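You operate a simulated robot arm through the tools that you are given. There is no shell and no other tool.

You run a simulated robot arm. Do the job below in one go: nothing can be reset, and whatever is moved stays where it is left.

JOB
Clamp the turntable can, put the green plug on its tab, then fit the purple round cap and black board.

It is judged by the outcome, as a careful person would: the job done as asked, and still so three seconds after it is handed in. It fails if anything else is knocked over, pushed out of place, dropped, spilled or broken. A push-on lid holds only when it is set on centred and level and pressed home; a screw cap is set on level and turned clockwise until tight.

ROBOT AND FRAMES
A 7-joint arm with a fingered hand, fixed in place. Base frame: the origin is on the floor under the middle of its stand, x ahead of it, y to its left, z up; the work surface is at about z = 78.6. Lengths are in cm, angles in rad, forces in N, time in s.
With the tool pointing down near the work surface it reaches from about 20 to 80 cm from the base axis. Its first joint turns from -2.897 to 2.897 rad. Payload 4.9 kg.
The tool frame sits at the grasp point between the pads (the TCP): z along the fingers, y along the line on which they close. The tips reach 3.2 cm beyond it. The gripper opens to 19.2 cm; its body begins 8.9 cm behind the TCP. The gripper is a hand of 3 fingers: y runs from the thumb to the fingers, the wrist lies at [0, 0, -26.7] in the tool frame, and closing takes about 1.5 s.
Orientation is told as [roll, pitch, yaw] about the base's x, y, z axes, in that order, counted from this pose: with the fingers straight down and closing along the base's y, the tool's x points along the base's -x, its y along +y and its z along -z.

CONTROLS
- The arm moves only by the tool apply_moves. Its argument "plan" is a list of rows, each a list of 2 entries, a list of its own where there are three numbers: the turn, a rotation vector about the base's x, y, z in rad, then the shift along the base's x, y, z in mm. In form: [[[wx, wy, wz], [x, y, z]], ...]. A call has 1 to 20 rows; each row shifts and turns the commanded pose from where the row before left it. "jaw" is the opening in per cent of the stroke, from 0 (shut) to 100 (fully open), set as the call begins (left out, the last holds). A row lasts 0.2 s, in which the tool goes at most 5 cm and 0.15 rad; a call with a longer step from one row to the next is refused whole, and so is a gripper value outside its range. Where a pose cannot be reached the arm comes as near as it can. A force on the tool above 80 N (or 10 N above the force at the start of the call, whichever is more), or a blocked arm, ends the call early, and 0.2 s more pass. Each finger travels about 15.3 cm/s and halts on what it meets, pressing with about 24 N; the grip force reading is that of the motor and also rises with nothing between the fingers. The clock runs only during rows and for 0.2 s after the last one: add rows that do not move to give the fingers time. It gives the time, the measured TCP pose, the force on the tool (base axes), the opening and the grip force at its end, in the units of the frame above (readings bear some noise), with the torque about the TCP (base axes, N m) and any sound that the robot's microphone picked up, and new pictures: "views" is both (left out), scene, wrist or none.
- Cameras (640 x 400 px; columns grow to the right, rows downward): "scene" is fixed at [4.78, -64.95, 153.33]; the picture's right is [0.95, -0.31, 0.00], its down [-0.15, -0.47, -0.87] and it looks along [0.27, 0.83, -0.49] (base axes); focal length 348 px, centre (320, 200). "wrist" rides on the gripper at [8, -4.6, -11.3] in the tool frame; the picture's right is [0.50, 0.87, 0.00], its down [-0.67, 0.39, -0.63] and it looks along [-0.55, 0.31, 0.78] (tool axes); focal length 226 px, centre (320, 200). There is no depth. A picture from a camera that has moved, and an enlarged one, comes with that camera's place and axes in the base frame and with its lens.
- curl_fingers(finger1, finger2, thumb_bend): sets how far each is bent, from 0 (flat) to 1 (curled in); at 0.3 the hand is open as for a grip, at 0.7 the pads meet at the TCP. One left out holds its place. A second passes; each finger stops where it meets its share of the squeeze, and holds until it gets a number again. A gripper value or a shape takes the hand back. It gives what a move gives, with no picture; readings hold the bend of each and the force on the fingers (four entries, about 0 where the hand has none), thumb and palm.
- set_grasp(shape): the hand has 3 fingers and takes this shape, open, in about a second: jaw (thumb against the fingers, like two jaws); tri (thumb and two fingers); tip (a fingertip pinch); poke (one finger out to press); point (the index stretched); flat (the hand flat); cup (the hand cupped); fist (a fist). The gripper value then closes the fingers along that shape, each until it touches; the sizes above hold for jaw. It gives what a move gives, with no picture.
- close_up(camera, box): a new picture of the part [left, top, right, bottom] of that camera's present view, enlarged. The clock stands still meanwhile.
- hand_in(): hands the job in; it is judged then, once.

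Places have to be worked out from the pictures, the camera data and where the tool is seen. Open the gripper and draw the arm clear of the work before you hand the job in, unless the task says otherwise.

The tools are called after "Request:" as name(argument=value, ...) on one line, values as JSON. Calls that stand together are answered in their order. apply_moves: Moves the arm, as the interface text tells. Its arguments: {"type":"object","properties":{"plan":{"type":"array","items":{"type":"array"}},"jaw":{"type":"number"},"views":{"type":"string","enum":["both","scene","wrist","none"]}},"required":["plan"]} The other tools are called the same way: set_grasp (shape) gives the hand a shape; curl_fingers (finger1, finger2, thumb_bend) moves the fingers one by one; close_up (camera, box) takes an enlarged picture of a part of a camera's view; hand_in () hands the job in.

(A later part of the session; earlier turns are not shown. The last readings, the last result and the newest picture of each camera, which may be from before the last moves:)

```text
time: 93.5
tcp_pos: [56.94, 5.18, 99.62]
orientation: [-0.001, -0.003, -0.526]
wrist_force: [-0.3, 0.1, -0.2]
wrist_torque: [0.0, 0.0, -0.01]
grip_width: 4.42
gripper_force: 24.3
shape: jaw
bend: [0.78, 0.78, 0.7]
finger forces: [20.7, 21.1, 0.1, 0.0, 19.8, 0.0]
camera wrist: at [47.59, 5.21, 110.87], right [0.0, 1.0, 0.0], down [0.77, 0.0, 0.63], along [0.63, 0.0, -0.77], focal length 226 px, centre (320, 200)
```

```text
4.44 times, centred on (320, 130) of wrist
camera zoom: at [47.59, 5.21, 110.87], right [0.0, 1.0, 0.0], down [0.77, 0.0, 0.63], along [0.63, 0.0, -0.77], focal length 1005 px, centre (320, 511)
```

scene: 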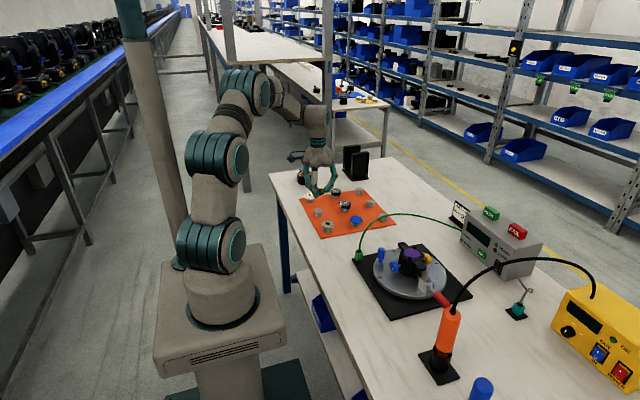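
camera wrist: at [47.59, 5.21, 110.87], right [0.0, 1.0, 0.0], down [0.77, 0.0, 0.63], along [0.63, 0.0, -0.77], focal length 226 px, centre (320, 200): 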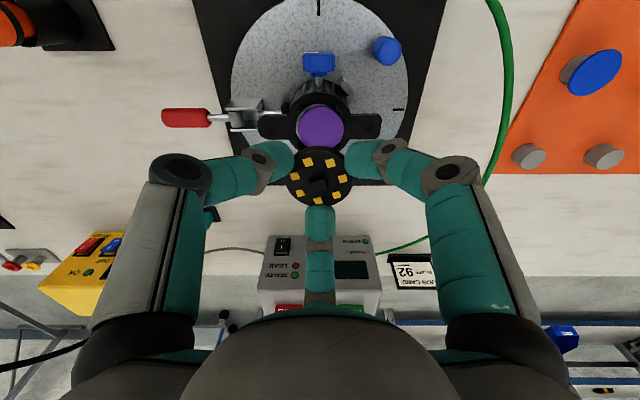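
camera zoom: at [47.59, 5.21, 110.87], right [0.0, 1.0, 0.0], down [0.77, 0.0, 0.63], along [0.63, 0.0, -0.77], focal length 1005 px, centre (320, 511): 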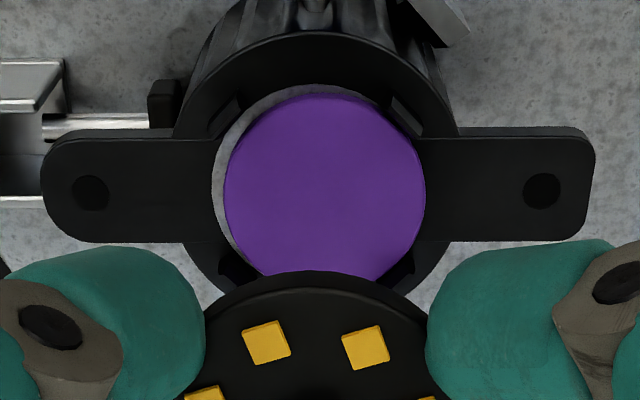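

Board and can look aligned to within about half a millimetre at this height. I descend to about 1 cm above the clips and measure again.

Request:
apply_moves(plan=[[[0, 0, 0], [0, 0, -25]], [[0, 0, 0], [0, 0, -25]], [[0, 0, 0], [0, 0, -15]], [[0, 0, 0], [0, 0, 0]], [[0, 0, 0], [0, 0, 0]], [[0, 0, 0], [0, 0, 0]]], views="wrist")

Request:
close_up(camera="wrist", box=[270, 105, 370, 180])

Request:
close_up(camera="scene", box=[392, 232, 436, 266])

```text
time: 94.9
tcp_pos: [56.91, 4.99, 93.09]
orientation: [-0.002, -0.003, -0.525]
wrist_force: [0.9, 0.4, 1.1]
wrist_torque: [-0.02, -0.04, -0.02]
grip_width: 4.4
gripper_force: 23.9
shape: jaw
bend: [0.78, 0.78, 0.7]
finger forces: [20.8, 21.0, 0.0, 0.1, 19.6, 0.0]
camera wrist: at [47.67, 5.04, 104.37], right [0.0, 1.0, 0.0], down [0.77, 0.0, 0.63], along [0.63, 0.0, -0.77], focal length 226 px, centre (320, 200)
```

wrist: 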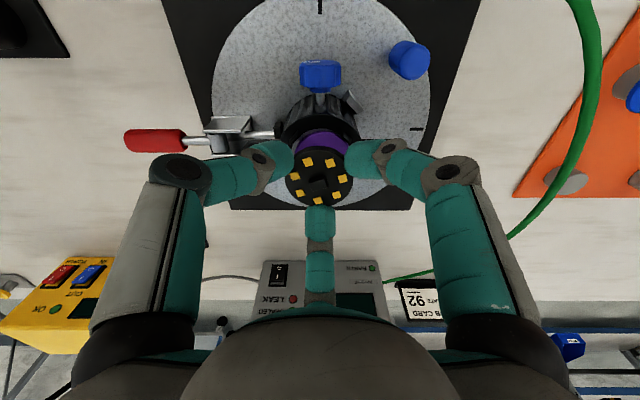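

```text
5.33 times, centred on (320, 142) of wrist
camera zoom: at [47.67, 5.04, 104.37], right [0.0, 1.0, 0.0], down [0.77, 0.0, 0.63], along [0.63, 0.0, -0.77], focal length 1206 px, centre (320, 507)
```

zoom: 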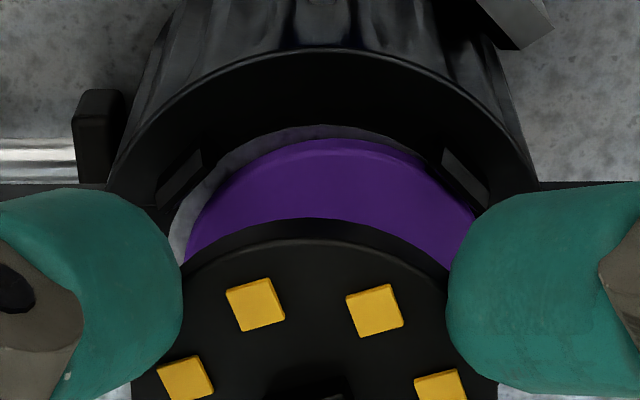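

```text
11.76 times, centred on (414, 249) of scene
camera zoom: at [4.78, -64.95, 153.33], right [0.95, -0.31, 0.0], down [-0.15, -0.47, -0.87], along [0.27, 0.83, -0.49], focal length 4100 px, centre (-786, -376)
```

zoom: 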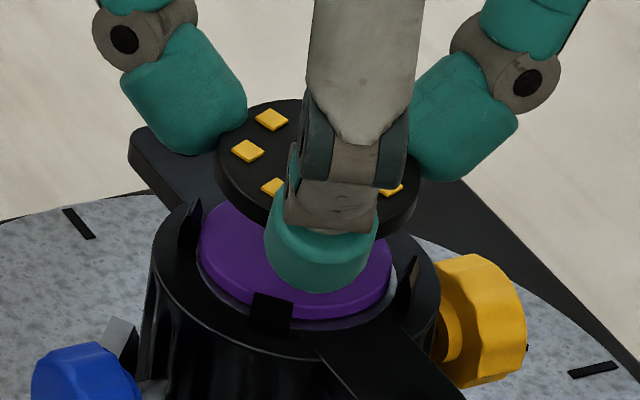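

Now the board reads about 0.8 mm too far in -y. I correct that and lower to just above clip contact height, then compare once more.

Request:
apply_moves(plan=[[[0, 0, 0], [0, 0.8, -5]], [[0, 0, 0], [0, 0, -5]], [[0, 0, 0], [0, 0, -2]], [[0, 0, 0], [0, 0, 0]], [[0, 0, 0], [0, 0, 0]], [[0, 0, 0], [0, 0, 0]]], views="none")

Request:
close_up(camera="wrist", box=[280, 115, 360, 175])

Request:
close_up(camera="scene", box=[392, 232, 436, 266])

```text
time: 96.3
tcp_pos: [56.95, 5.27, 91.93]
orientation: [-0.002, -0.003, -0.526]
wrist_force: [0.4, -0.3, 0.1]
wrist_torque: [-0.02, -0.01, 0.03]
grip_width: 4.39
gripper_force: 23.9
shape: jaw
bend: [0.78, 0.78, 0.7]
finger forces: [20.8, 21.0, 0.0, 0.1, 19.5, 0.1]
```

```text
6.67 times, centred on (320, 145) of wrist
camera zoom: at [47.64, 5.33, 103.18], right [0.0, 1.0, 0.0], down [0.77, 0.0, 0.63], along [0.63, 0.0, -0.77], focal length 1507 px, centre (320, 567)
```

zoom: 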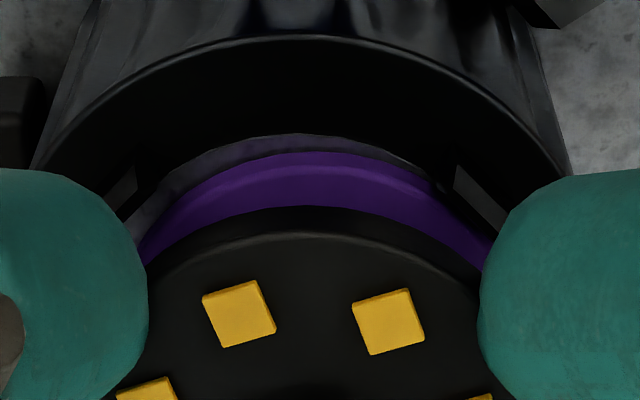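

```text
11.76 times, centred on (414, 249) of scene
camera zoom: at [4.78, -64.95, 153.33], right [0.95, -0.31, 0.0], down [-0.15, -0.47, -0.87], along [0.27, 0.83, -0.49], focal length 4100 px, centre (-786, -376)
```

zoom: 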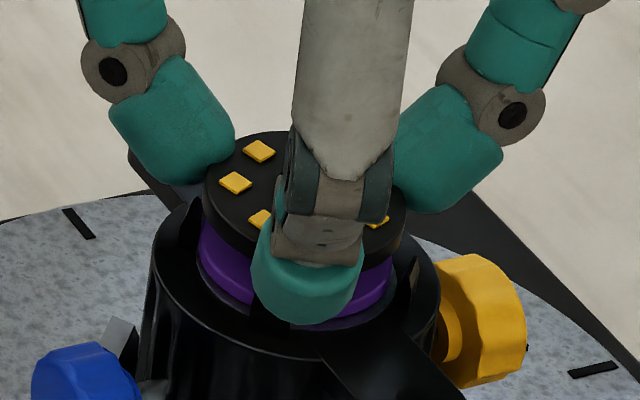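

The arm drifted by a couple of millimetres: the board is now about 1.8 mm too far in +y and 1 mm in -x. I correct and re-check before releasing.

Request:
apply_moves(plan=[[[0, 0, 0], [1.0, -1.8, 0]], [[0, 0, 0], [0, 0, 0]], [[0, 0, 0], [0, 0, 0]], [[0, 0, 0], [0, 0, 0]]], views="none")

Request:
close_up(camera="wrist", box=[280, 115, 360, 175])

Request:
close_up(camera="scene", box=[392, 232, 436, 266])

```text
time: 97.3
tcp_pos: [57.16, 5.11, 91.88]
orientation: [-0.001, -0.001, -0.524]
wrist_force: [0.6, 0.2, -0.7]
wrist_torque: [0.0, 0.01, 0.04]
grip_width: 4.4
gripper_force: 24.0
shape: jaw
bend: [0.78, 0.78, 0.7]
finger forces: [20.7, 21.1, 0.0, 0.0, 19.6, 0.1]
```

```text
6.67 times, centred on (320, 145) of wrist
camera zoom: at [47.73, 5.19, 103.2], right [0.0, 1.0, 0.0], down [0.77, 0.0, 0.63], along [0.63, 0.0, -0.77], focal length 1507 px, centre (320, 567)
```

zoom: 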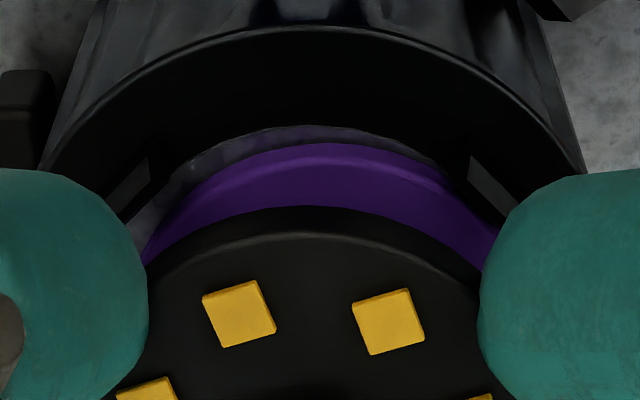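

```text
11.76 times, centred on (414, 249) of scene
camera zoom: at [4.78, -64.95, 153.33], right [0.95, -0.31, 0.0], down [-0.15, -0.47, -0.87], along [0.27, 0.83, -0.49], focal length 4100 px, centre (-786, -376)
```

zoom: 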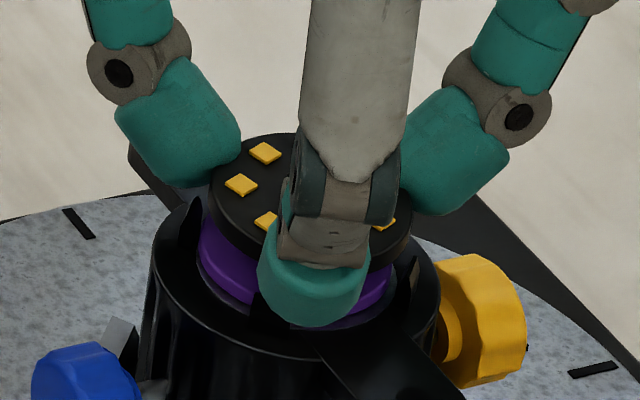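

Aligned to within about half a millimetre in both views. I lower 3 mm more and verify once again.

Request:
apply_moves(plan=[[[0, 0, 0], [0, 0, -3]], [[0, 0, 0], [0, 0, 0]], [[0, 0, 0], [0, 0, 0]], [[0, 0, 0], [0, 0, 0]]], views="none")

Request:
close_up(camera="wrist", box=[280, 115, 360, 175])

Request:
close_up(camera="scene", box=[392, 232, 436, 266])

```text
time: 98.3
tcp_pos: [57.06, 5.06, 91.61]
orientation: [-0.002, -0.004, -0.526]
wrist_force: [0.0, 0.7, 3.3]
wrist_torque: [0.09, 0.03, 0.03]
grip_width: 4.43
gripper_force: 23.9
shape: jaw
bend: [0.78, 0.78, 0.7]
finger forces: [24.7, 21.1, 0.0, 0.0, 19.7, 0.0]
```

```text
6.67 times, centred on (320, 145) of wrist
camera zoom: at [47.69, 5.16, 102.9], right [0.0, 1.0, 0.0], down [0.77, 0.0, 0.63], along [0.63, 0.0, -0.77], focal length 1507 px, centre (320, 567)
```

zoom: 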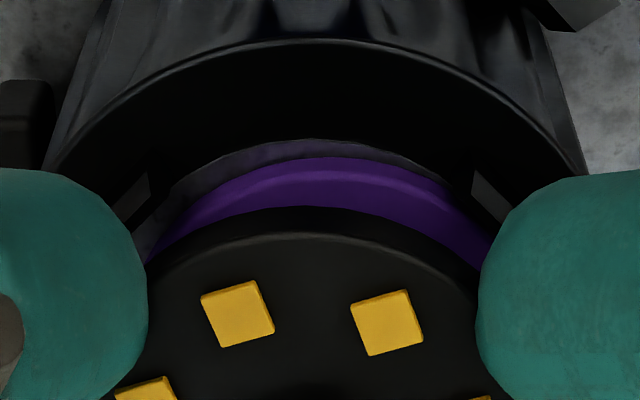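

```text
11.76 times, centred on (414, 249) of scene
camera zoom: at [4.78, -64.95, 153.33], right [0.95, -0.31, 0.0], down [-0.15, -0.47, -0.87], along [0.27, 0.83, -0.49], focal length 4100 px, centre (-786, -376)
```

zoom: 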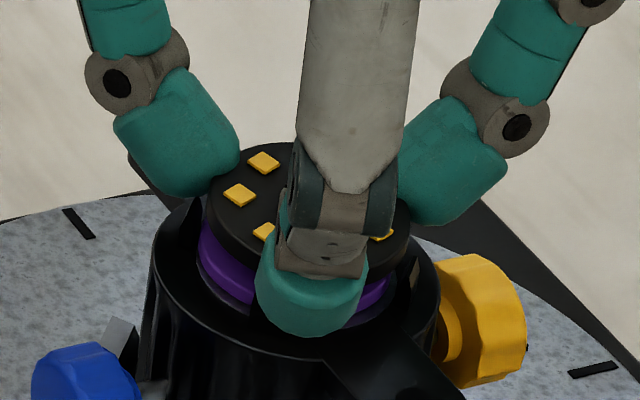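

Everything lines up and the tips are just touching the clips (3 N). I release the board.

Request:
apply_moves(jaw=40, plan=[[[0, 0, 0], [0, 0, 0]], [[0, 0, 0], [0, 0, 0]], [[0, 0, 0], [0, 0, 0]], [[0, 0, 0], [0, 0, 0]]], views="wrist")

Request:
close_up(camera="wrist", box=[260, 105, 380, 195])

Request:
close_up(camera="scene", box=[392, 232, 436, 266])

```text
time: 99.3
tcp_pos: [57.06, 5.07, 91.69]
orientation: [-0.002, -0.003, -0.524]
wrist_force: [0.1, 0.2, 0.3]
wrist_torque: [0.01, 0.01, -0.01]
grip_width: 7.64
gripper_force: 0.0
shape: jaw
bend: [0.42, 0.42, 0.7]
finger forces: [0.1, 0.0, 0.0, 0.0, 0.0, 0.0]
camera wrist: at [47.69, 5.16, 102.89], right [0.0, 1.0, 0.0], down [0.77, 0.0, 0.63], along [0.63, 0.0, -0.77], focal length 226 px, centre (320, 200)
```

wrist: 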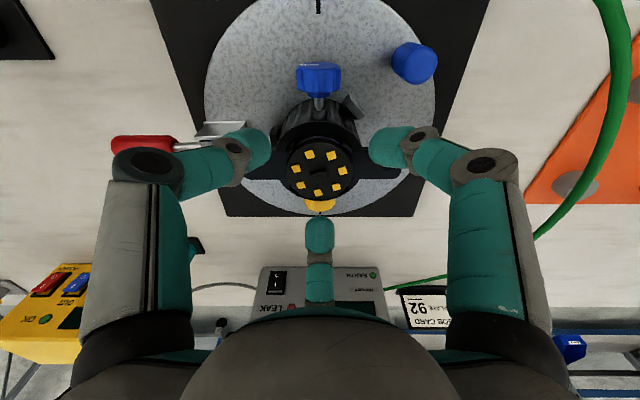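

```text
4.44 times, centred on (320, 150) of wrist
camera zoom: at [47.69, 5.16, 102.89], right [0.0, 1.0, 0.0], down [0.77, 0.0, 0.63], along [0.63, 0.0, -0.77], focal length 1005 px, centre (320, 422)
```

zoom: 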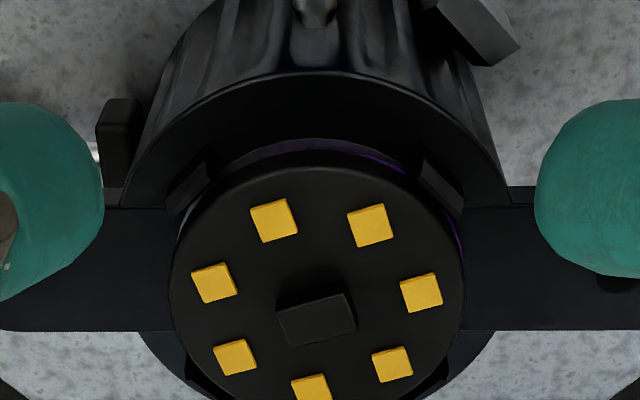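

```text
11.76 times, centred on (414, 249) of scene
camera zoom: at [4.78, -64.95, 153.33], right [0.95, -0.31, 0.0], down [-0.15, -0.47, -0.87], along [0.27, 0.83, -0.49], focal length 4100 px, centre (-786, -376)
```

zoom: 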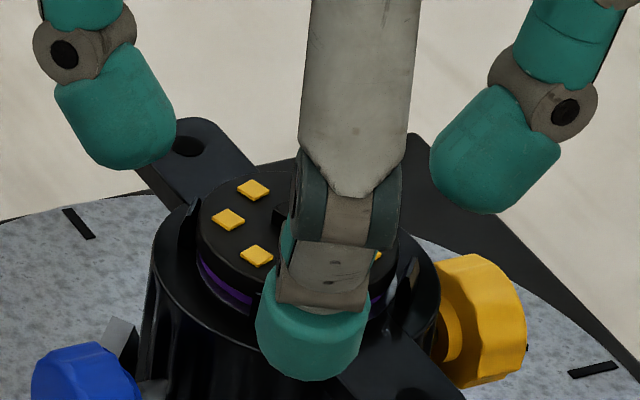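

The board dropped between the clips onto the cap. I rise to inspect its level before pressing.

Request:
apply_moves(plan=[[[0, 0, 0], [0, 0, 20]], [[0, 0, 0], [0, 0, 40]], [[0, 0, 0], [0, 0, 30]], [[0, 0, 0], [0, 0, 0]]], views="both")

Request:
close_up(camera="wrist", box=[270, 85, 370, 160])

Request:
close_up(camera="scene", box=[392, 236, 436, 270])

```text
time: 100.3
tcp_pos: [56.93, 5.11, 100.87]
orientation: [-0.002, -0.003, -0.525]
wrist_force: [-0.1, 0.9, 0.2]
wrist_torque: [0.0, -0.02, 0.0]
grip_width: 7.66
gripper_force: 0.2
shape: jaw
bend: [0.42, 0.42, 0.7]
finger forces: [0.0, 0.1, 0.0, 0.1, 0.0, 0.0]
camera wrist: at [47.57, 5.1, 112.1], right [0.0, 1.0, 0.0], down [0.77, 0.0, 0.63], along [0.63, 0.0, -0.77], focal length 226 px, centre (320, 200)
```

scene: 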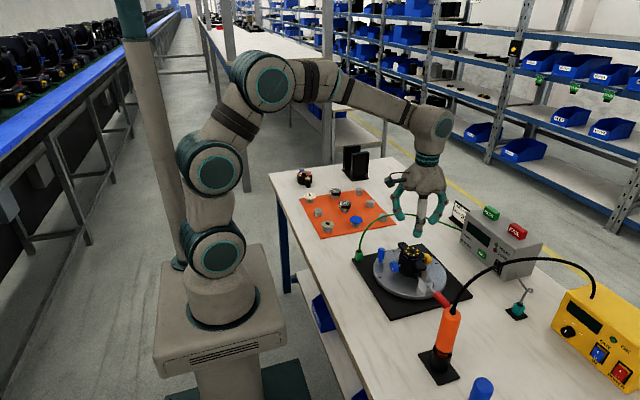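
wrist: 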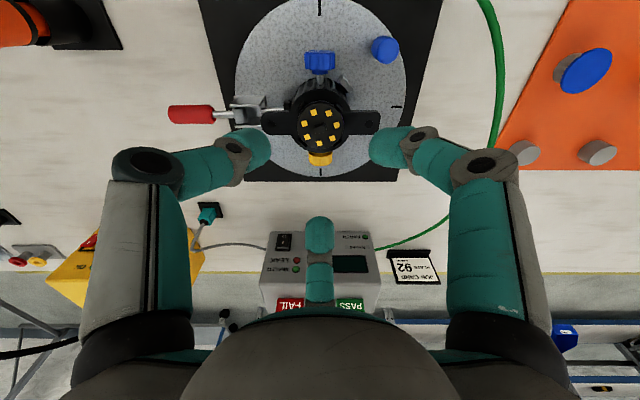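

```text
5.33 times, centred on (320, 122) of wrist
camera zoom: at [47.57, 5.1, 112.1], right [0.0, 1.0, 0.0], down [0.77, 0.0, 0.63], along [0.63, 0.0, -0.77], focal length 1206 px, centre (320, 613)
```

zoom: 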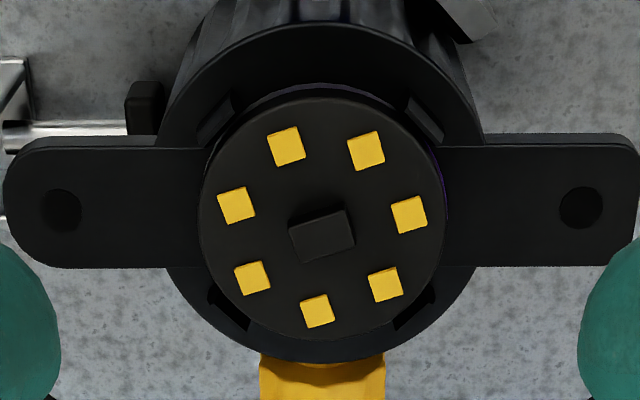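

```text
11.76 times, centred on (414, 253) of scene
camera zoom: at [4.78, -64.95, 153.33], right [0.95, -0.31, 0.0], down [-0.15, -0.47, -0.87], along [0.27, 0.83, -0.49], focal length 4100 px, centre (-786, -424)
```

zoom: 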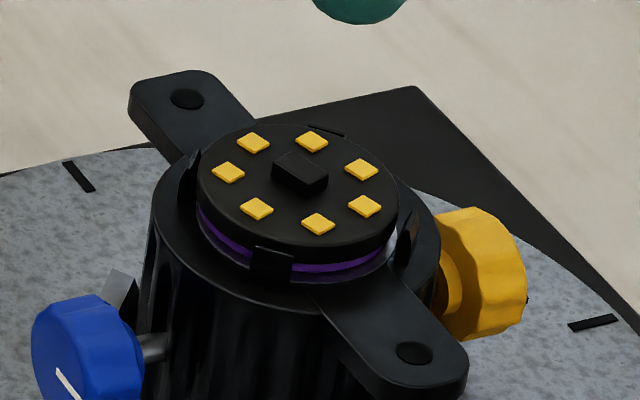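

The board sits inside the clips on top of the cap. I zoom further to judge whether it is level and fully down.

Request:
close_up(camera="scene", box=[402, 240, 426, 264])

Request:
close_up(camera="wrist", box=[295, 90, 350, 130])

```text
16.00 times, centred on (414, 252) of scene
camera zoom: at [4.78, -64.95, 153.33], right [0.95, -0.31, 0.0], down [-0.15, -0.47, -0.87], along [0.27, 0.83, -0.49], focal length 5576 px, centre (-1184, -632)
```

zoom: 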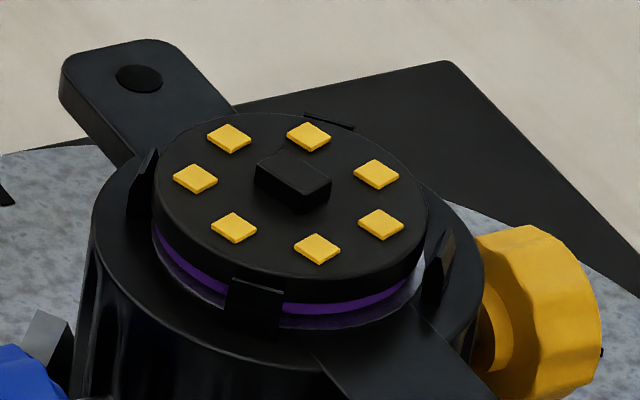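

```text
10.00 times, centred on (322, 110) of wrist
camera zoom: at [47.57, 5.1, 112.1], right [0.0, 1.0, 0.0], down [0.77, 0.0, 0.63], along [0.63, 0.0, -0.77], focal length 2261 px, centre (295, 1100)
```

zoom: 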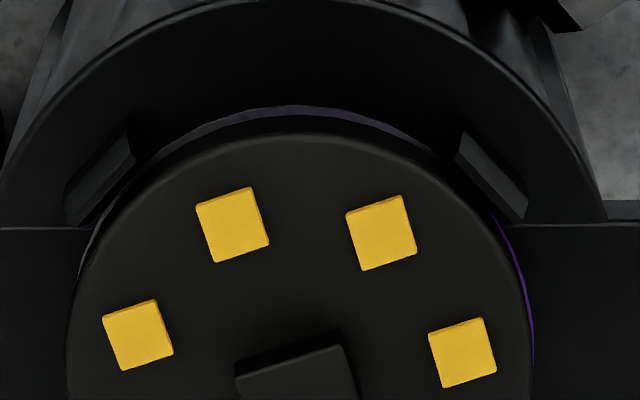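

The board is level, resting directly on the cap inside the clips. I close the hand and come down over the centre to press it home gently.

Request:
apply_moves(jaw=0, plan=[[[0, 0, 0], [0, 0, 0]], [[0, 0, 0], [0, 0, 0]], [[0, 0, 0], [0, 0, 0]], [[0, 0, 0], [0, 0, 0]], [[0, 0, 0], [0, 0, 0]], [[0, 0, 0], [0, 0, -35]], [[0, 0, 0], [0, 0, -30]], [[0, 0, 0], [0, 0, -12]], [[0, 0, 0], [0, 0, 0]], [[0, 0, 0], [0, 0, 0]]], views="none")

Request:
apply_moves(plan=[[[0, 0, 0], [0, 0, -2]], [[0, 0, 0], [0, 0, -2]], [[0, 0, 0], [0, 0, -1]], [[0, 0, 0], [0, 0, 0]]], views="none")

Request:
close_up(camera="scene", box=[392, 232, 436, 266])

```text
time: 102.5
tcp_pos: [56.99, 4.83, 92.94]
orientation: [-0.002, -0.004, -0.525]
wrist_force: [0.0, 0.5, 0.0]
wrist_torque: [-0.01, -0.02, 0.0]
grip_width: 0.0
gripper_force: 23.8
shape: jaw
bend: [0.7, 0.7, 0.7]
finger forces: [0.1, 0.0, 0.0, 0.0, 0.0, 0.0]
```

```text
time: 103.5
tcp_pos: [57.04, 5.07, 92.67]
orientation: [0.0, -0.006, -0.524]
wrist_force: [-5.4, 1.6, 18.3]
wrist_torque: [0.15, 0.3, -0.02]
grip_width: 0.01
gripper_force: 24.1
shape: jaw
bend: [0.7, 0.7, 0.7]
finger forces: [0.0, 0.0, 0.0, 0.0, 0.1, 0.0]
```

```text
11.76 times, centred on (414, 249) of scene
camera zoom: at [4.78, -64.95, 153.33], right [0.95, -0.31, 0.0], down [-0.15, -0.47, -0.87], along [0.27, 0.83, -0.49], focal length 4100 px, centre (-786, -376)
```

zoom: 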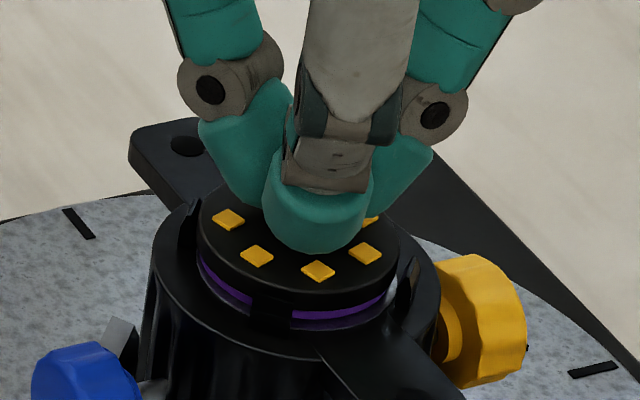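

Contact at 18 N. I press 2 mm further in 1 mm steps for a firm but moderate push.

Request:
apply_moves(plan=[[[0, 0, 0], [0, 0, -1]], [[0, 0, 0], [0, 0, -1]], [[0, 0, 0], [0, 0, 0]]], views="none")

Request:
close_up(camera="scene", box=[392, 232, 436, 266])

```text
time: 104.3
tcp_pos: [57.19, 5.05, 92.58]
orientation: [0.001, -0.007, -0.524]
wrist_force: [-12.0, 8.9, 44.1]
wrist_torque: [0.51, 0.69, -0.01]
grip_width: 0.01
gripper_force: 24.0
shape: jaw
bend: [0.7, 0.7, 0.7]
finger forces: [78.8, 0.0, 0.1, 0.1, 0.0, 0.1]
```

```text
11.76 times, centred on (414, 249) of scene
camera zoom: at [4.78, -64.95, 153.33], right [0.95, -0.31, 0.0], down [-0.15, -0.47, -0.87], along [0.27, 0.83, -0.49], focal length 4100 px, centre (-786, -376)
```

zoom: 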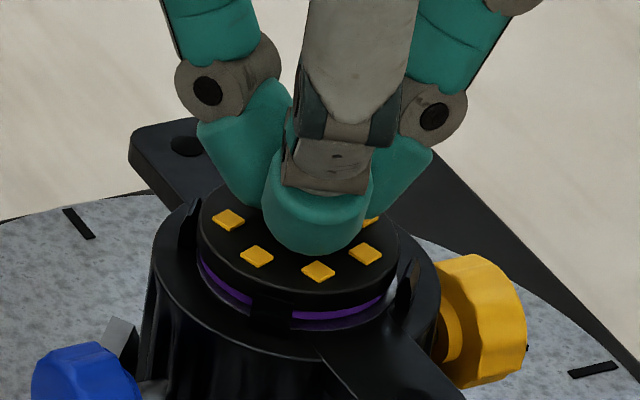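

The board didn't move under 44 N, so it is fully home. I lift straight off and inspect everything.

Request:
apply_moves(plan=[[[0, 0, 0], [0, 0, 10]], [[0, 0, 0], [0, 0, 30]], [[0, 0, 0], [0, 0, 40]], [[0, 0, 0], [0, 0, 0]], [[0, 0, 0], [0, 0, 0]]], views="both")

Request:
close_up(camera="scene", box=[402, 240, 426, 264])

Request:
close_up(camera="scene", box=[340, 210, 480, 310])

Request:
close_up(camera="wrist", box=[270, 75, 370, 150])

```text
time: 105.5
tcp_pos: [56.75, 4.78, 100.37]
orientation: [-0.002, -0.003, -0.525]
wrist_force: [-0.1, -0.3, 0.2]
wrist_torque: [0.01, 0.03, 0.02]
grip_width: 0.0
gripper_force: 23.6
shape: jaw
bend: [0.7, 0.7, 0.7]
finger forces: [0.1, 0.0, 0.1, 0.0, 0.1, 0.0]
camera wrist: at [47.51, 4.93, 111.66], right [0.0, 1.0, 0.0], down [0.77, 0.0, 0.63], along [0.63, 0.0, -0.77], focal length 226 px, centre (320, 200)
```

scene: 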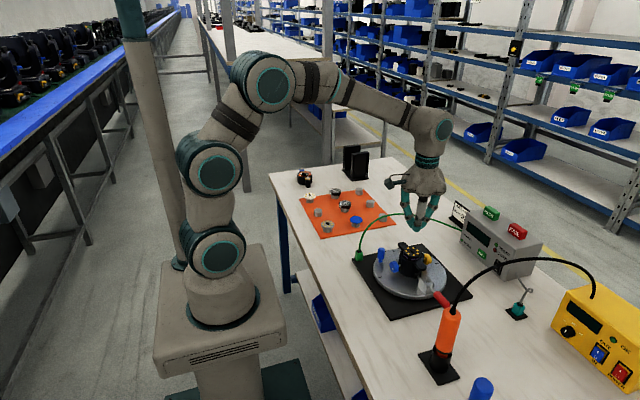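
wrist: 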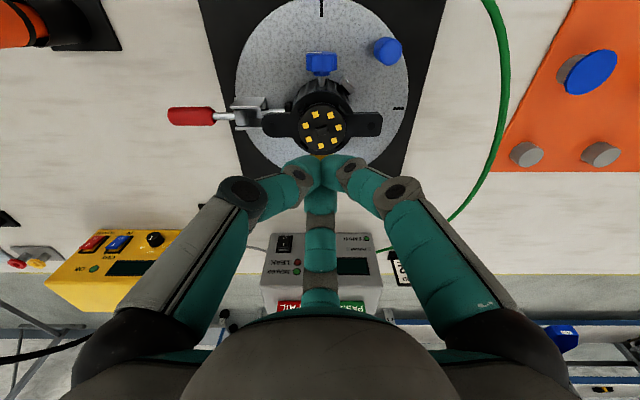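

```text
16.00 times, centred on (414, 252) of scene
camera zoom: at [4.78, -64.95, 153.33], right [0.95, -0.31, 0.0], down [-0.15, -0.47, -0.87], along [0.27, 0.83, -0.49], focal length 5576 px, centre (-1184, -632)
```

zoom: 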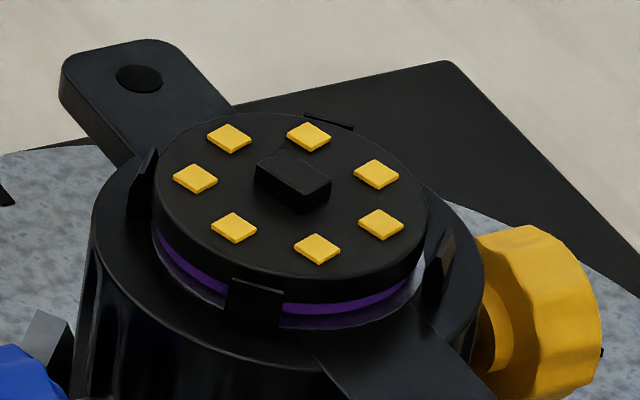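

```text
4.00 times, centred on (410, 260) of scene
camera zoom: at [4.78, -64.95, 153.33], right [0.95, -0.31, 0.0], down [-0.15, -0.47, -0.87], along [0.27, 0.83, -0.49], focal length 1394 px, centre (-40, -40)
```

zoom: 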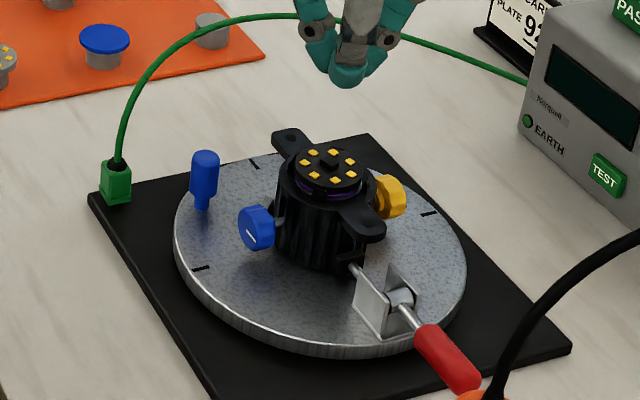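

```text
5.33 times, centred on (320, 112) of wrist
camera zoom: at [47.51, 4.93, 111.66], right [0.0, 1.0, 0.0], down [0.77, 0.0, 0.63], along [0.63, 0.0, -0.77], focal length 1206 px, centre (320, 667)
```

zoom: 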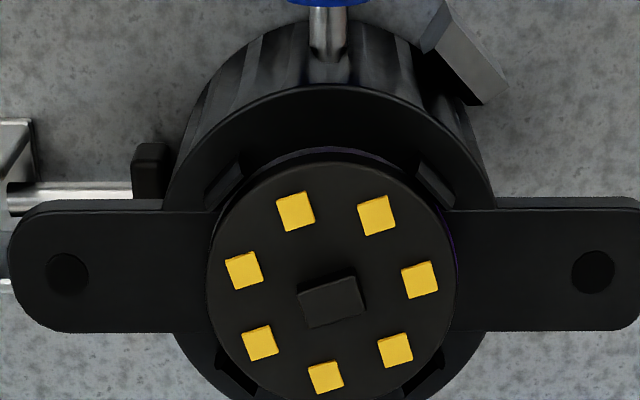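

All parts look right. Before finishing, I double-check the clamp pad's contact with the can in close-up.

Request:
close_up(camera="wrist", box=[265, 85, 315, 120])

Request:
close_up(camera="scene", box=[410, 255, 450, 295])

```text
11.43 times, centred on (290, 102) of wrist
camera zoom: at [47.51, 4.93, 111.66], right [0.0, 1.0, 0.0], down [0.77, 0.0, 0.63], along [0.63, 0.0, -0.77], focal length 2584 px, centre (663, 1314)
```

zoom: 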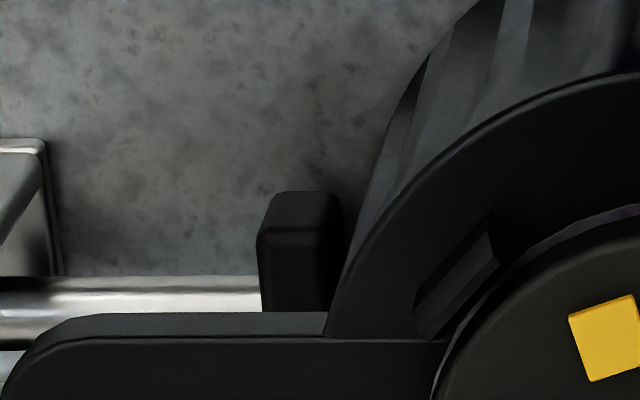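

```text
10.00 times, centred on (430, 275) of scene
camera zoom: at [4.78, -64.95, 153.33], right [0.95, -0.31, 0.0], down [-0.15, -0.47, -0.87], along [0.27, 0.83, -0.49], focal length 3485 px, centre (-780, -550)
```

zoom: 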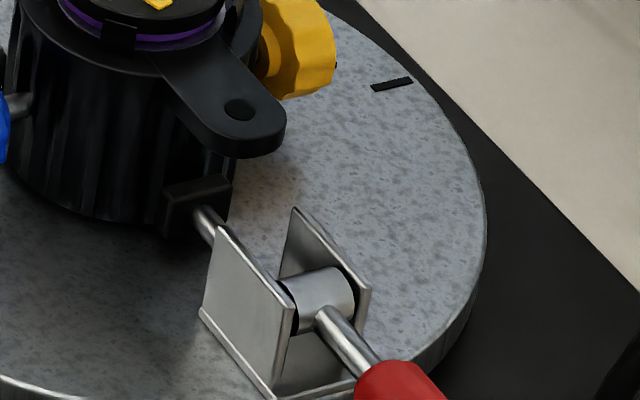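

The pad meets the can wall. As insurance I'll press once on the outer end of the red handle to be sure the toggle is at its end stop, so I move over it with the hand closed.

Request:
apply_moves(plan=[[[0, 0, 0], [0, -20, 10]], [[0, 0, 0], [1, -35, 0]], [[0, 0, 0], [1, -35, 0]], [[0, 0, 0], [1, -35, 0]], [[0, 0, 0], [0, -36, 0]], [[0, 0, 0], [0, 0, -30]], [[0, 0, 0], [0, 0, -40]], [[0, 0, 0], [0, 0, -30]], [[0, 0, 0], [0, 0, 0]], [[0, 0, 0], [0, 0, 0]]], views="both")

Request:
close_up(camera="scene", box=[410, 250, 490, 310])

Request:
close_up(camera="wrist", box=[220, 110, 420, 230])

```text
time: 107.7
tcp_pos: [57.45, -11.0, 91.51]
orientation: [-0.001, -0.004, -0.526]
wrist_force: [-1.0, -0.5, -0.2]
wrist_torque: [-0.02, 0.0, 0.0]
grip_width: 0.0
gripper_force: 23.6
shape: jaw
bend: [0.7, 0.7, 0.7]
finger forces: [0.1, 0.0, 0.1, 0.0, 0.0, 0.1]
camera wrist: at [48.19, -11.01, 102.8], right [0.0, 1.0, 0.0], down [0.77, 0.0, 0.63], along [0.63, 0.0, -0.77], focal length 226 px, centre (320, 200)
```

scene: 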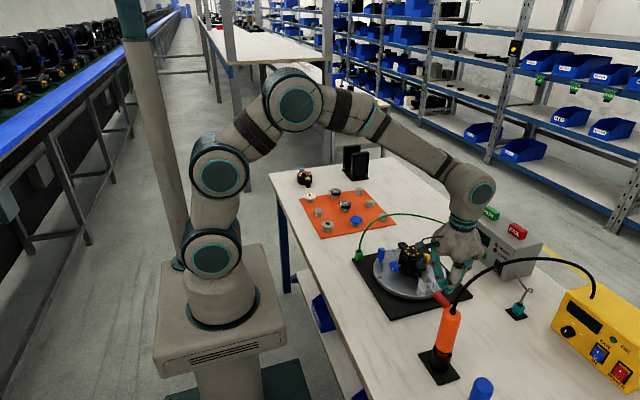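
wrist: 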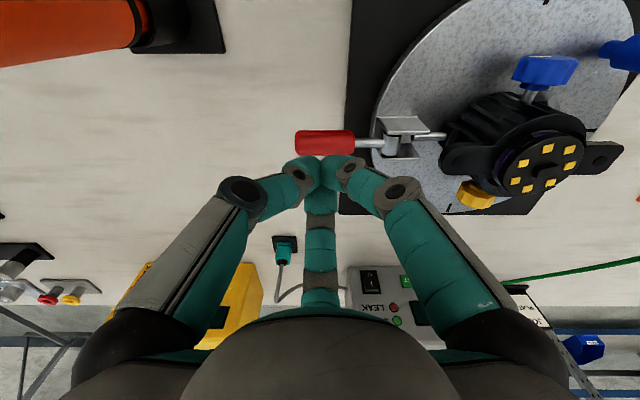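

```text
6.67 times, centred on (450, 280) of scene
camera zoom: at [4.78, -64.95, 153.33], right [0.95, -0.31, 0.0], down [-0.15, -0.47, -0.87], along [0.27, 0.83, -0.49], focal length 2323 px, centre (-547, -333)
```

zoom: 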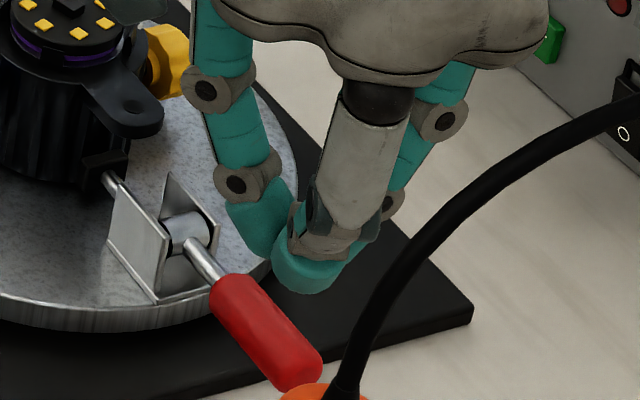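

```text
3.20 times, centred on (320, 170) of wrist
camera zoom: at [48.19, -11.01, 102.8], right [0.0, 1.0, 0.0], down [0.77, 0.0, 0.63], along [0.63, 0.0, -0.77], focal length 723 px, centre (320, 296)
```

zoom: 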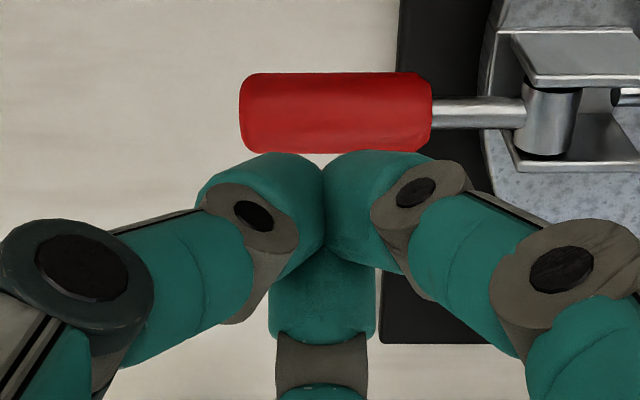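

The handle lies exactly level with its grip from y≈-8 to -13. I press it down lightly near its outer half to confirm it's at the stop.

Request:
apply_moves(plan=[[[0, 0, 0], [-3, 0, -8]], [[0, 0, 0], [0, 0, -6]], [[0, 0, 0], [0, 0, -4]], [[0, 0, 0], [0, 0, -3]], [[0, 0, 0], [0, 0, -2]], [[0, 0, 0], [0, 0, 0]]], views="wrist")

Request:
close_up(camera="wrist", box=[220, 110, 420, 230])

```text
time: 109.1
tcp_pos: [57.07, -11.06, 88.92]
orientation: [0.0, -0.003, -0.527]
wrist_force: [0.7, 0.2, 0.7]
wrist_torque: [0.01, -0.01, -0.01]
grip_width: 0.0
gripper_force: 24.6
shape: jaw
bend: [0.7, 0.7, 0.7]
finger forces: [0.1, 0.1, 0.1, 0.0, 0.0, 0.1]
camera wrist: at [47.71, -11.02, 100.23], right [0.0, 1.0, 0.0], down [0.77, 0.0, 0.63], along [0.63, 0.0, -0.77], focal length 226 px, centre (320, 200)
```

wrist: 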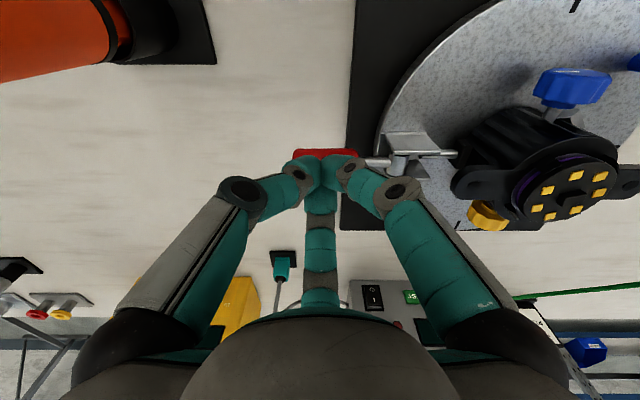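

```text
3.20 times, centred on (320, 170) of wrist
camera zoom: at [47.71, -11.02, 100.23], right [0.0, 1.0, 0.0], down [0.77, 0.0, 0.63], along [0.63, 0.0, -0.77], focal length 723 px, centre (320, 296)
```

zoom: 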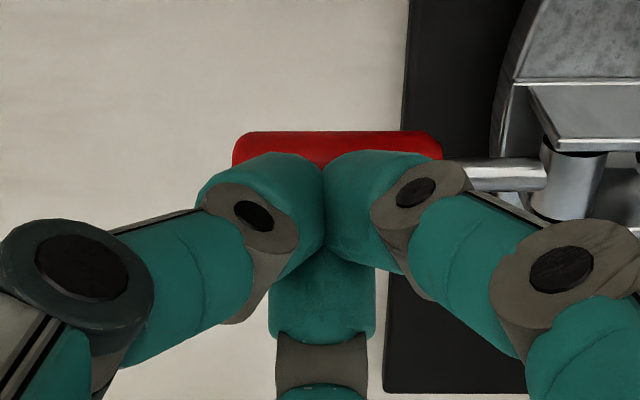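

No contact yet; I continue down in small steps until it touches.

Request:
apply_moves(plan=[[[0, 0, 0], [0, 0, -2]], [[0, 0, 0], [0, 0, -2]], [[0, 0, 0], [0, 0, -2]], [[0, 0, 0], [0, 0, 0]]], views="none")

```text
time: 110.1
tcp_pos: [57.05, -11.16, 88.59]
orientation: [-0.002, -0.007, -0.523]
wrist_force: [-2.1, 1.0, 12.9]
wrist_torque: [0.14, 0.03, -0.03]
grip_width: 0.0
gripper_force: 23.6
shape: jaw
bend: [0.7, 0.7, 0.7]
finger forces: [0.1, 0.1, 0.0, 0.1, 0.1, 0.0]
```

Contact at 13 N. I press a touch more to see whether the handle yields.

Request:
apply_moves(plan=[[[0, 0, 0], [0, 0, -1.5]], [[0, 0, 0], [0, 0, -1.5]], [[0, 0, 0], [0, 0, 0]]], views="wrist")

Request:
close_up(camera="wrist", box=[220, 110, 420, 230])

```text
time: 110.9
tcp_pos: [57.16, -11.13, 88.56]
orientation: [0.001, -0.008, -0.523]
wrist_force: [-2.2, 2.6, 40.7]
wrist_torque: [0.3, 0.06, 0.09]
grip_width: 0.0
gripper_force: 23.8
shape: jaw
bend: [0.7, 0.7, 0.7]
finger forces: [70.7, 0.1, 0.0, 0.1, 0.0, 0.1]
camera wrist: at [47.86, -11.03, 99.7], right [0.0, 1.0, 0.0], down [0.77, 0.0, 0.64], along [0.64, 0.0, -0.77], focal length 226 px, centre (320, 200)
```

wrist: 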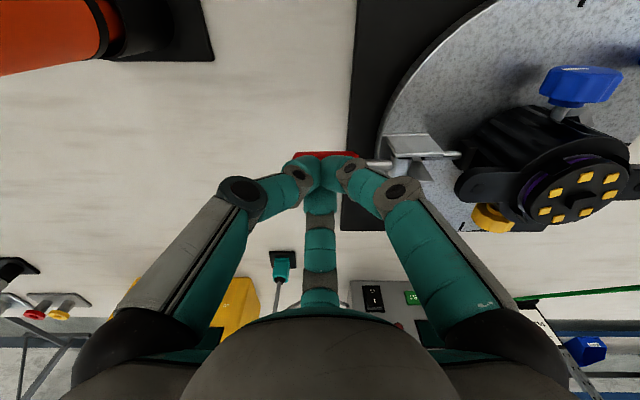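

```text
3.20 times, centred on (320, 170) of wrist
camera zoom: at [47.86, -11.03, 99.7], right [0.0, 1.0, 0.0], down [0.77, 0.0, 0.64], along [0.64, 0.0, -0.77], focal length 723 px, centre (320, 296)
```

zoom: 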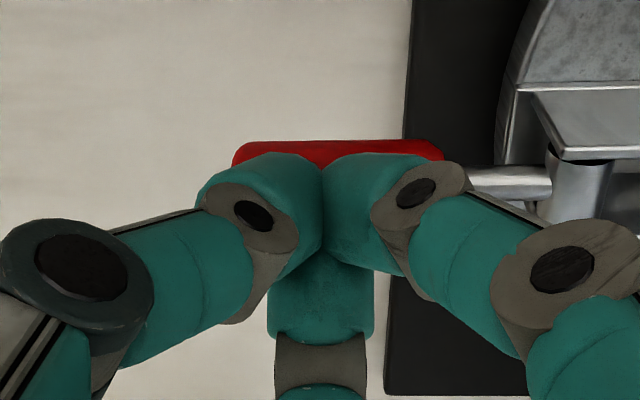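

The handle doesn't yield at 40 N, so the clamp is at its stop. I lift off, draw the arm back toward its stand and open the hand.

Request:
apply_moves(plan=[[[0, 0, 0], [0, 0, 15]], [[0, 0, 0], [0, 0, 40]], [[0, 0, 0], [0, 0, 45]], [[0, 0, 0], [0, 0, 45]], [[0, 0, 0], [0, 0, 45]], [[0, 0, 0], [0, 0, 45]], [[0, 0, 0], [-40, 20, 10]], [[0, 0, 0], [-40, 20, 0]], [[0, 0, 0], [-40, 20, 0]], [[0, 0, 0], [-40, 20, 0]], [[0, 0, 0], [-40, 20, 0]], [[0, 0, 0], [-30, 10, 0]]], views="none")

Request:
apply_moves(jaw=100, plan=[[[0, 0, 0], [0, 0, 0]], [[0, 0, 0], [0, 0, 0]], [[0, 0, 0], [0, 0, 0]], [[0, 0, 0], [0, 0, 0]], [[0, 0, 0], [0, 0, 0]], [[0, 0, 0], [0, 0, 0]], [[0, 0, 0], [0, 0, 0]]], views="both")

Request:
close_up(camera="scene", box=[340, 210, 480, 310])

Request:
close_up(camera="scene", box=[402, 240, 426, 264])

Request:
close_up(camera="scene", box=[270, 140, 410, 240])

Request:
close_up(camera="scene", box=[345, 225, 385, 270])

```text
time: 113.5
tcp_pos: [33.94, -0.11, 112.65]
orientation: [-0.002, -0.002, -0.525]
wrist_force: [0.0, 0.6, 0.3]
wrist_torque: [0.0, -0.04, 0.0]
grip_width: 0.0
gripper_force: 24.0
shape: jaw
bend: [0.7, 0.7, 0.7]
finger forces: [0.0, 0.1, 0.0, 0.0, 0.0, 0.0]
```

```text
time: 115.1
tcp_pos: [33.93, -0.06, 112.66]
orientation: [-0.001, -0.003, -0.526]
wrist_force: [0.6, -0.7, -0.8]
wrist_torque: [-0.04, 0.0, -0.02]
grip_width: 19.16
gripper_force: 0.2
shape: jaw
bend: [0.3, 0.3, 0.3]
finger forces: [0.0, 0.1, 0.0, 0.0, 0.0, 0.1]
camera wrist: at [24.72, -0.12, 123.97], right [0.0, 1.0, 0.0], down [0.77, 0.0, 0.63], along [0.63, 0.0, -0.77], focal length 226 px, centre (320, 200)
```

scene: 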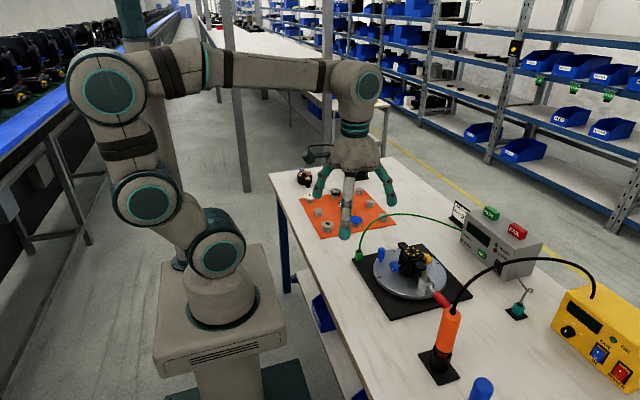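
wrist: 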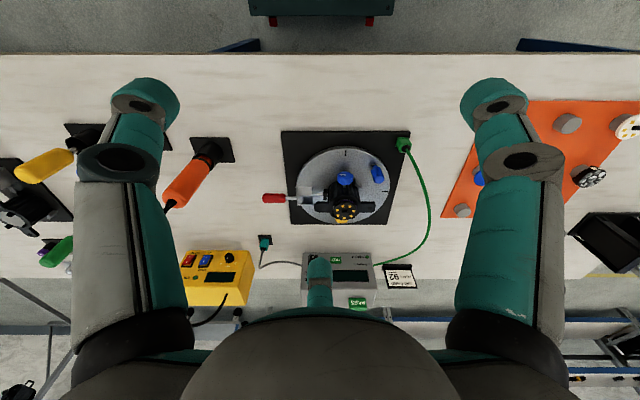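

```text
4.00 times, centred on (410, 260) of scene
camera zoom: at [4.78, -64.95, 153.33], right [0.95, -0.31, 0.0], down [-0.15, -0.47, -0.87], along [0.27, 0.83, -0.49], focal length 1394 px, centre (-40, -40)
```

zoom: 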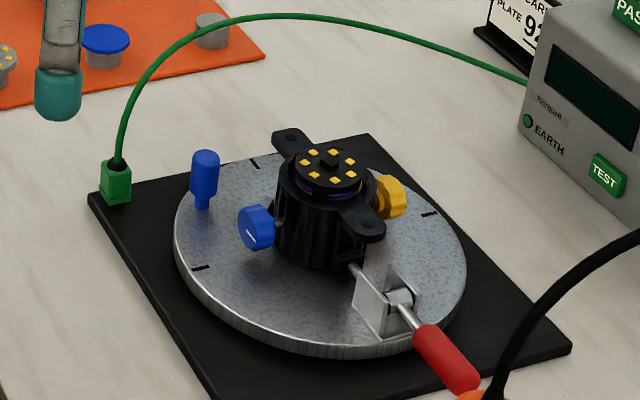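

```text
16.00 times, centred on (414, 252) of scene
camera zoom: at [4.78, -64.95, 153.33], right [0.95, -0.31, 0.0], down [-0.15, -0.47, -0.87], along [0.27, 0.83, -0.49], focal length 5576 px, centre (-1184, -632)
```

zoom: 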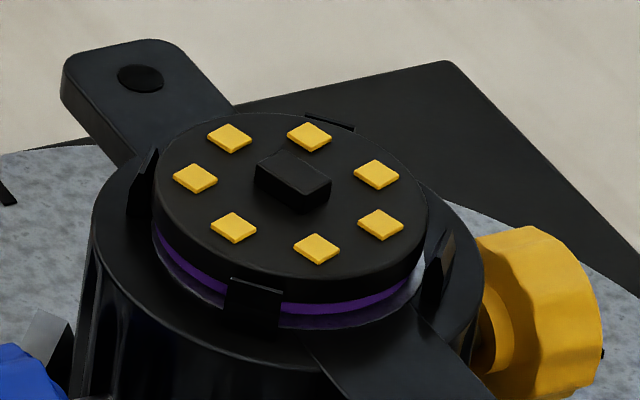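

```text
4.00 times, centred on (340, 190) of scene
camera zoom: at [4.78, -64.95, 153.33], right [0.95, -0.31, 0.0], down [-0.15, -0.47, -0.87], along [0.27, 0.83, -0.49], focal length 1394 px, centre (240, 240)
```

zoom: 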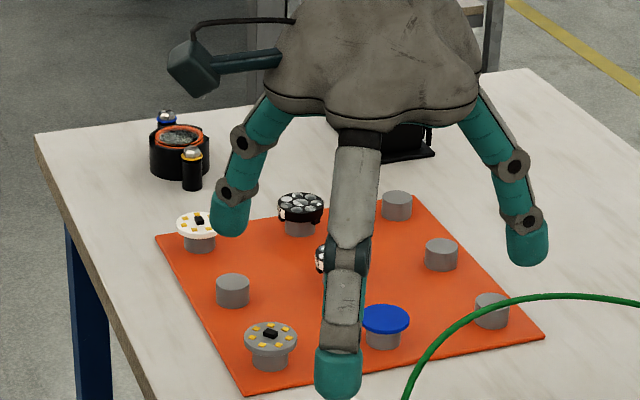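

```text
8.89 times, centred on (365, 248) of scene
camera zoom: at [4.78, -64.95, 153.33], right [0.95, -0.31, 0.0], down [-0.15, -0.47, -0.87], along [0.27, 0.83, -0.49], focal length 3098 px, centre (-80, -222)
```

zoom: 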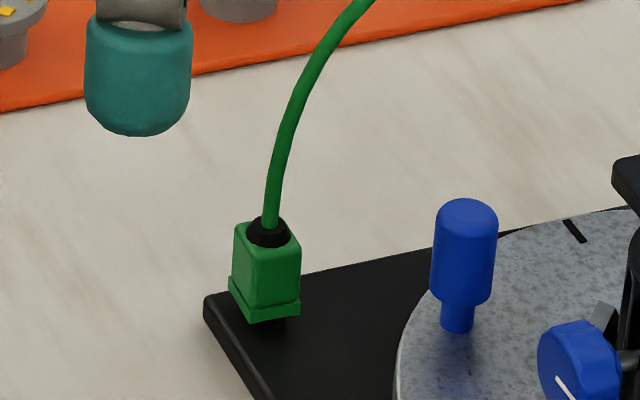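

Everything appears in place. I take one last magnified look at the plug's base from the wrist camera and at the clamp/board before handing in.

Request:
close_up(camera="wrist", box=[390, 130, 420, 160])

Request:
close_up(camera="scene", box=[352, 244, 368, 266])

Request:
close_up(camera="wrist", box=[310, 170, 380, 225])

```text
13.33 times, centred on (405, 145) of wrist
camera zoom: at [24.72, -0.12, 123.97], right [0.0, 1.0, 0.0], down [0.77, 0.0, 0.63], along [0.63, 0.0, -0.77], focal length 3014 px, centre (-813, 933)
```

zoom: 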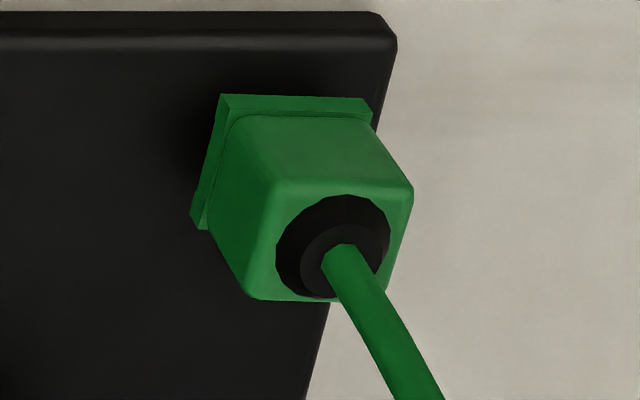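

```text
16.00 times, centred on (360, 255) of scene
camera zoom: at [4.78, -64.95, 153.33], right [0.95, -0.31, 0.0], down [-0.15, -0.47, -0.87], along [0.27, 0.83, -0.49], focal length 5576 px, centre (-320, -680)
```

zoom: 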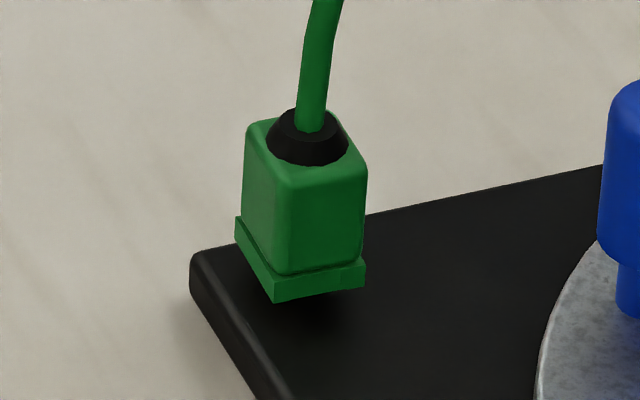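

```text
7.27 times, centred on (345, 198) of wrist
camera zoom: at [24.72, -0.12, 123.97], right [0.0, 1.0, 0.0], down [0.77, 0.0, 0.63], along [0.63, 0.0, -0.77], focal length 1644 px, centre (138, 218)
```

zoom: 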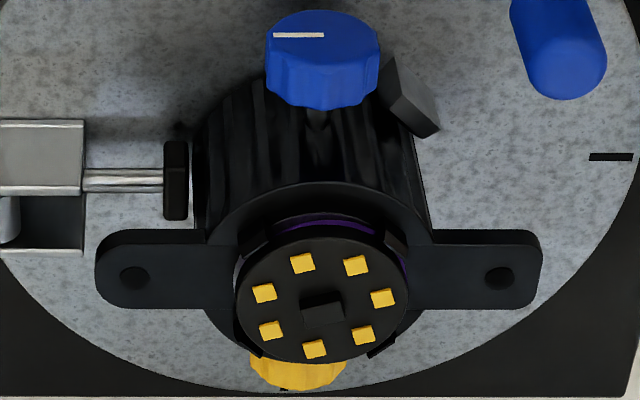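

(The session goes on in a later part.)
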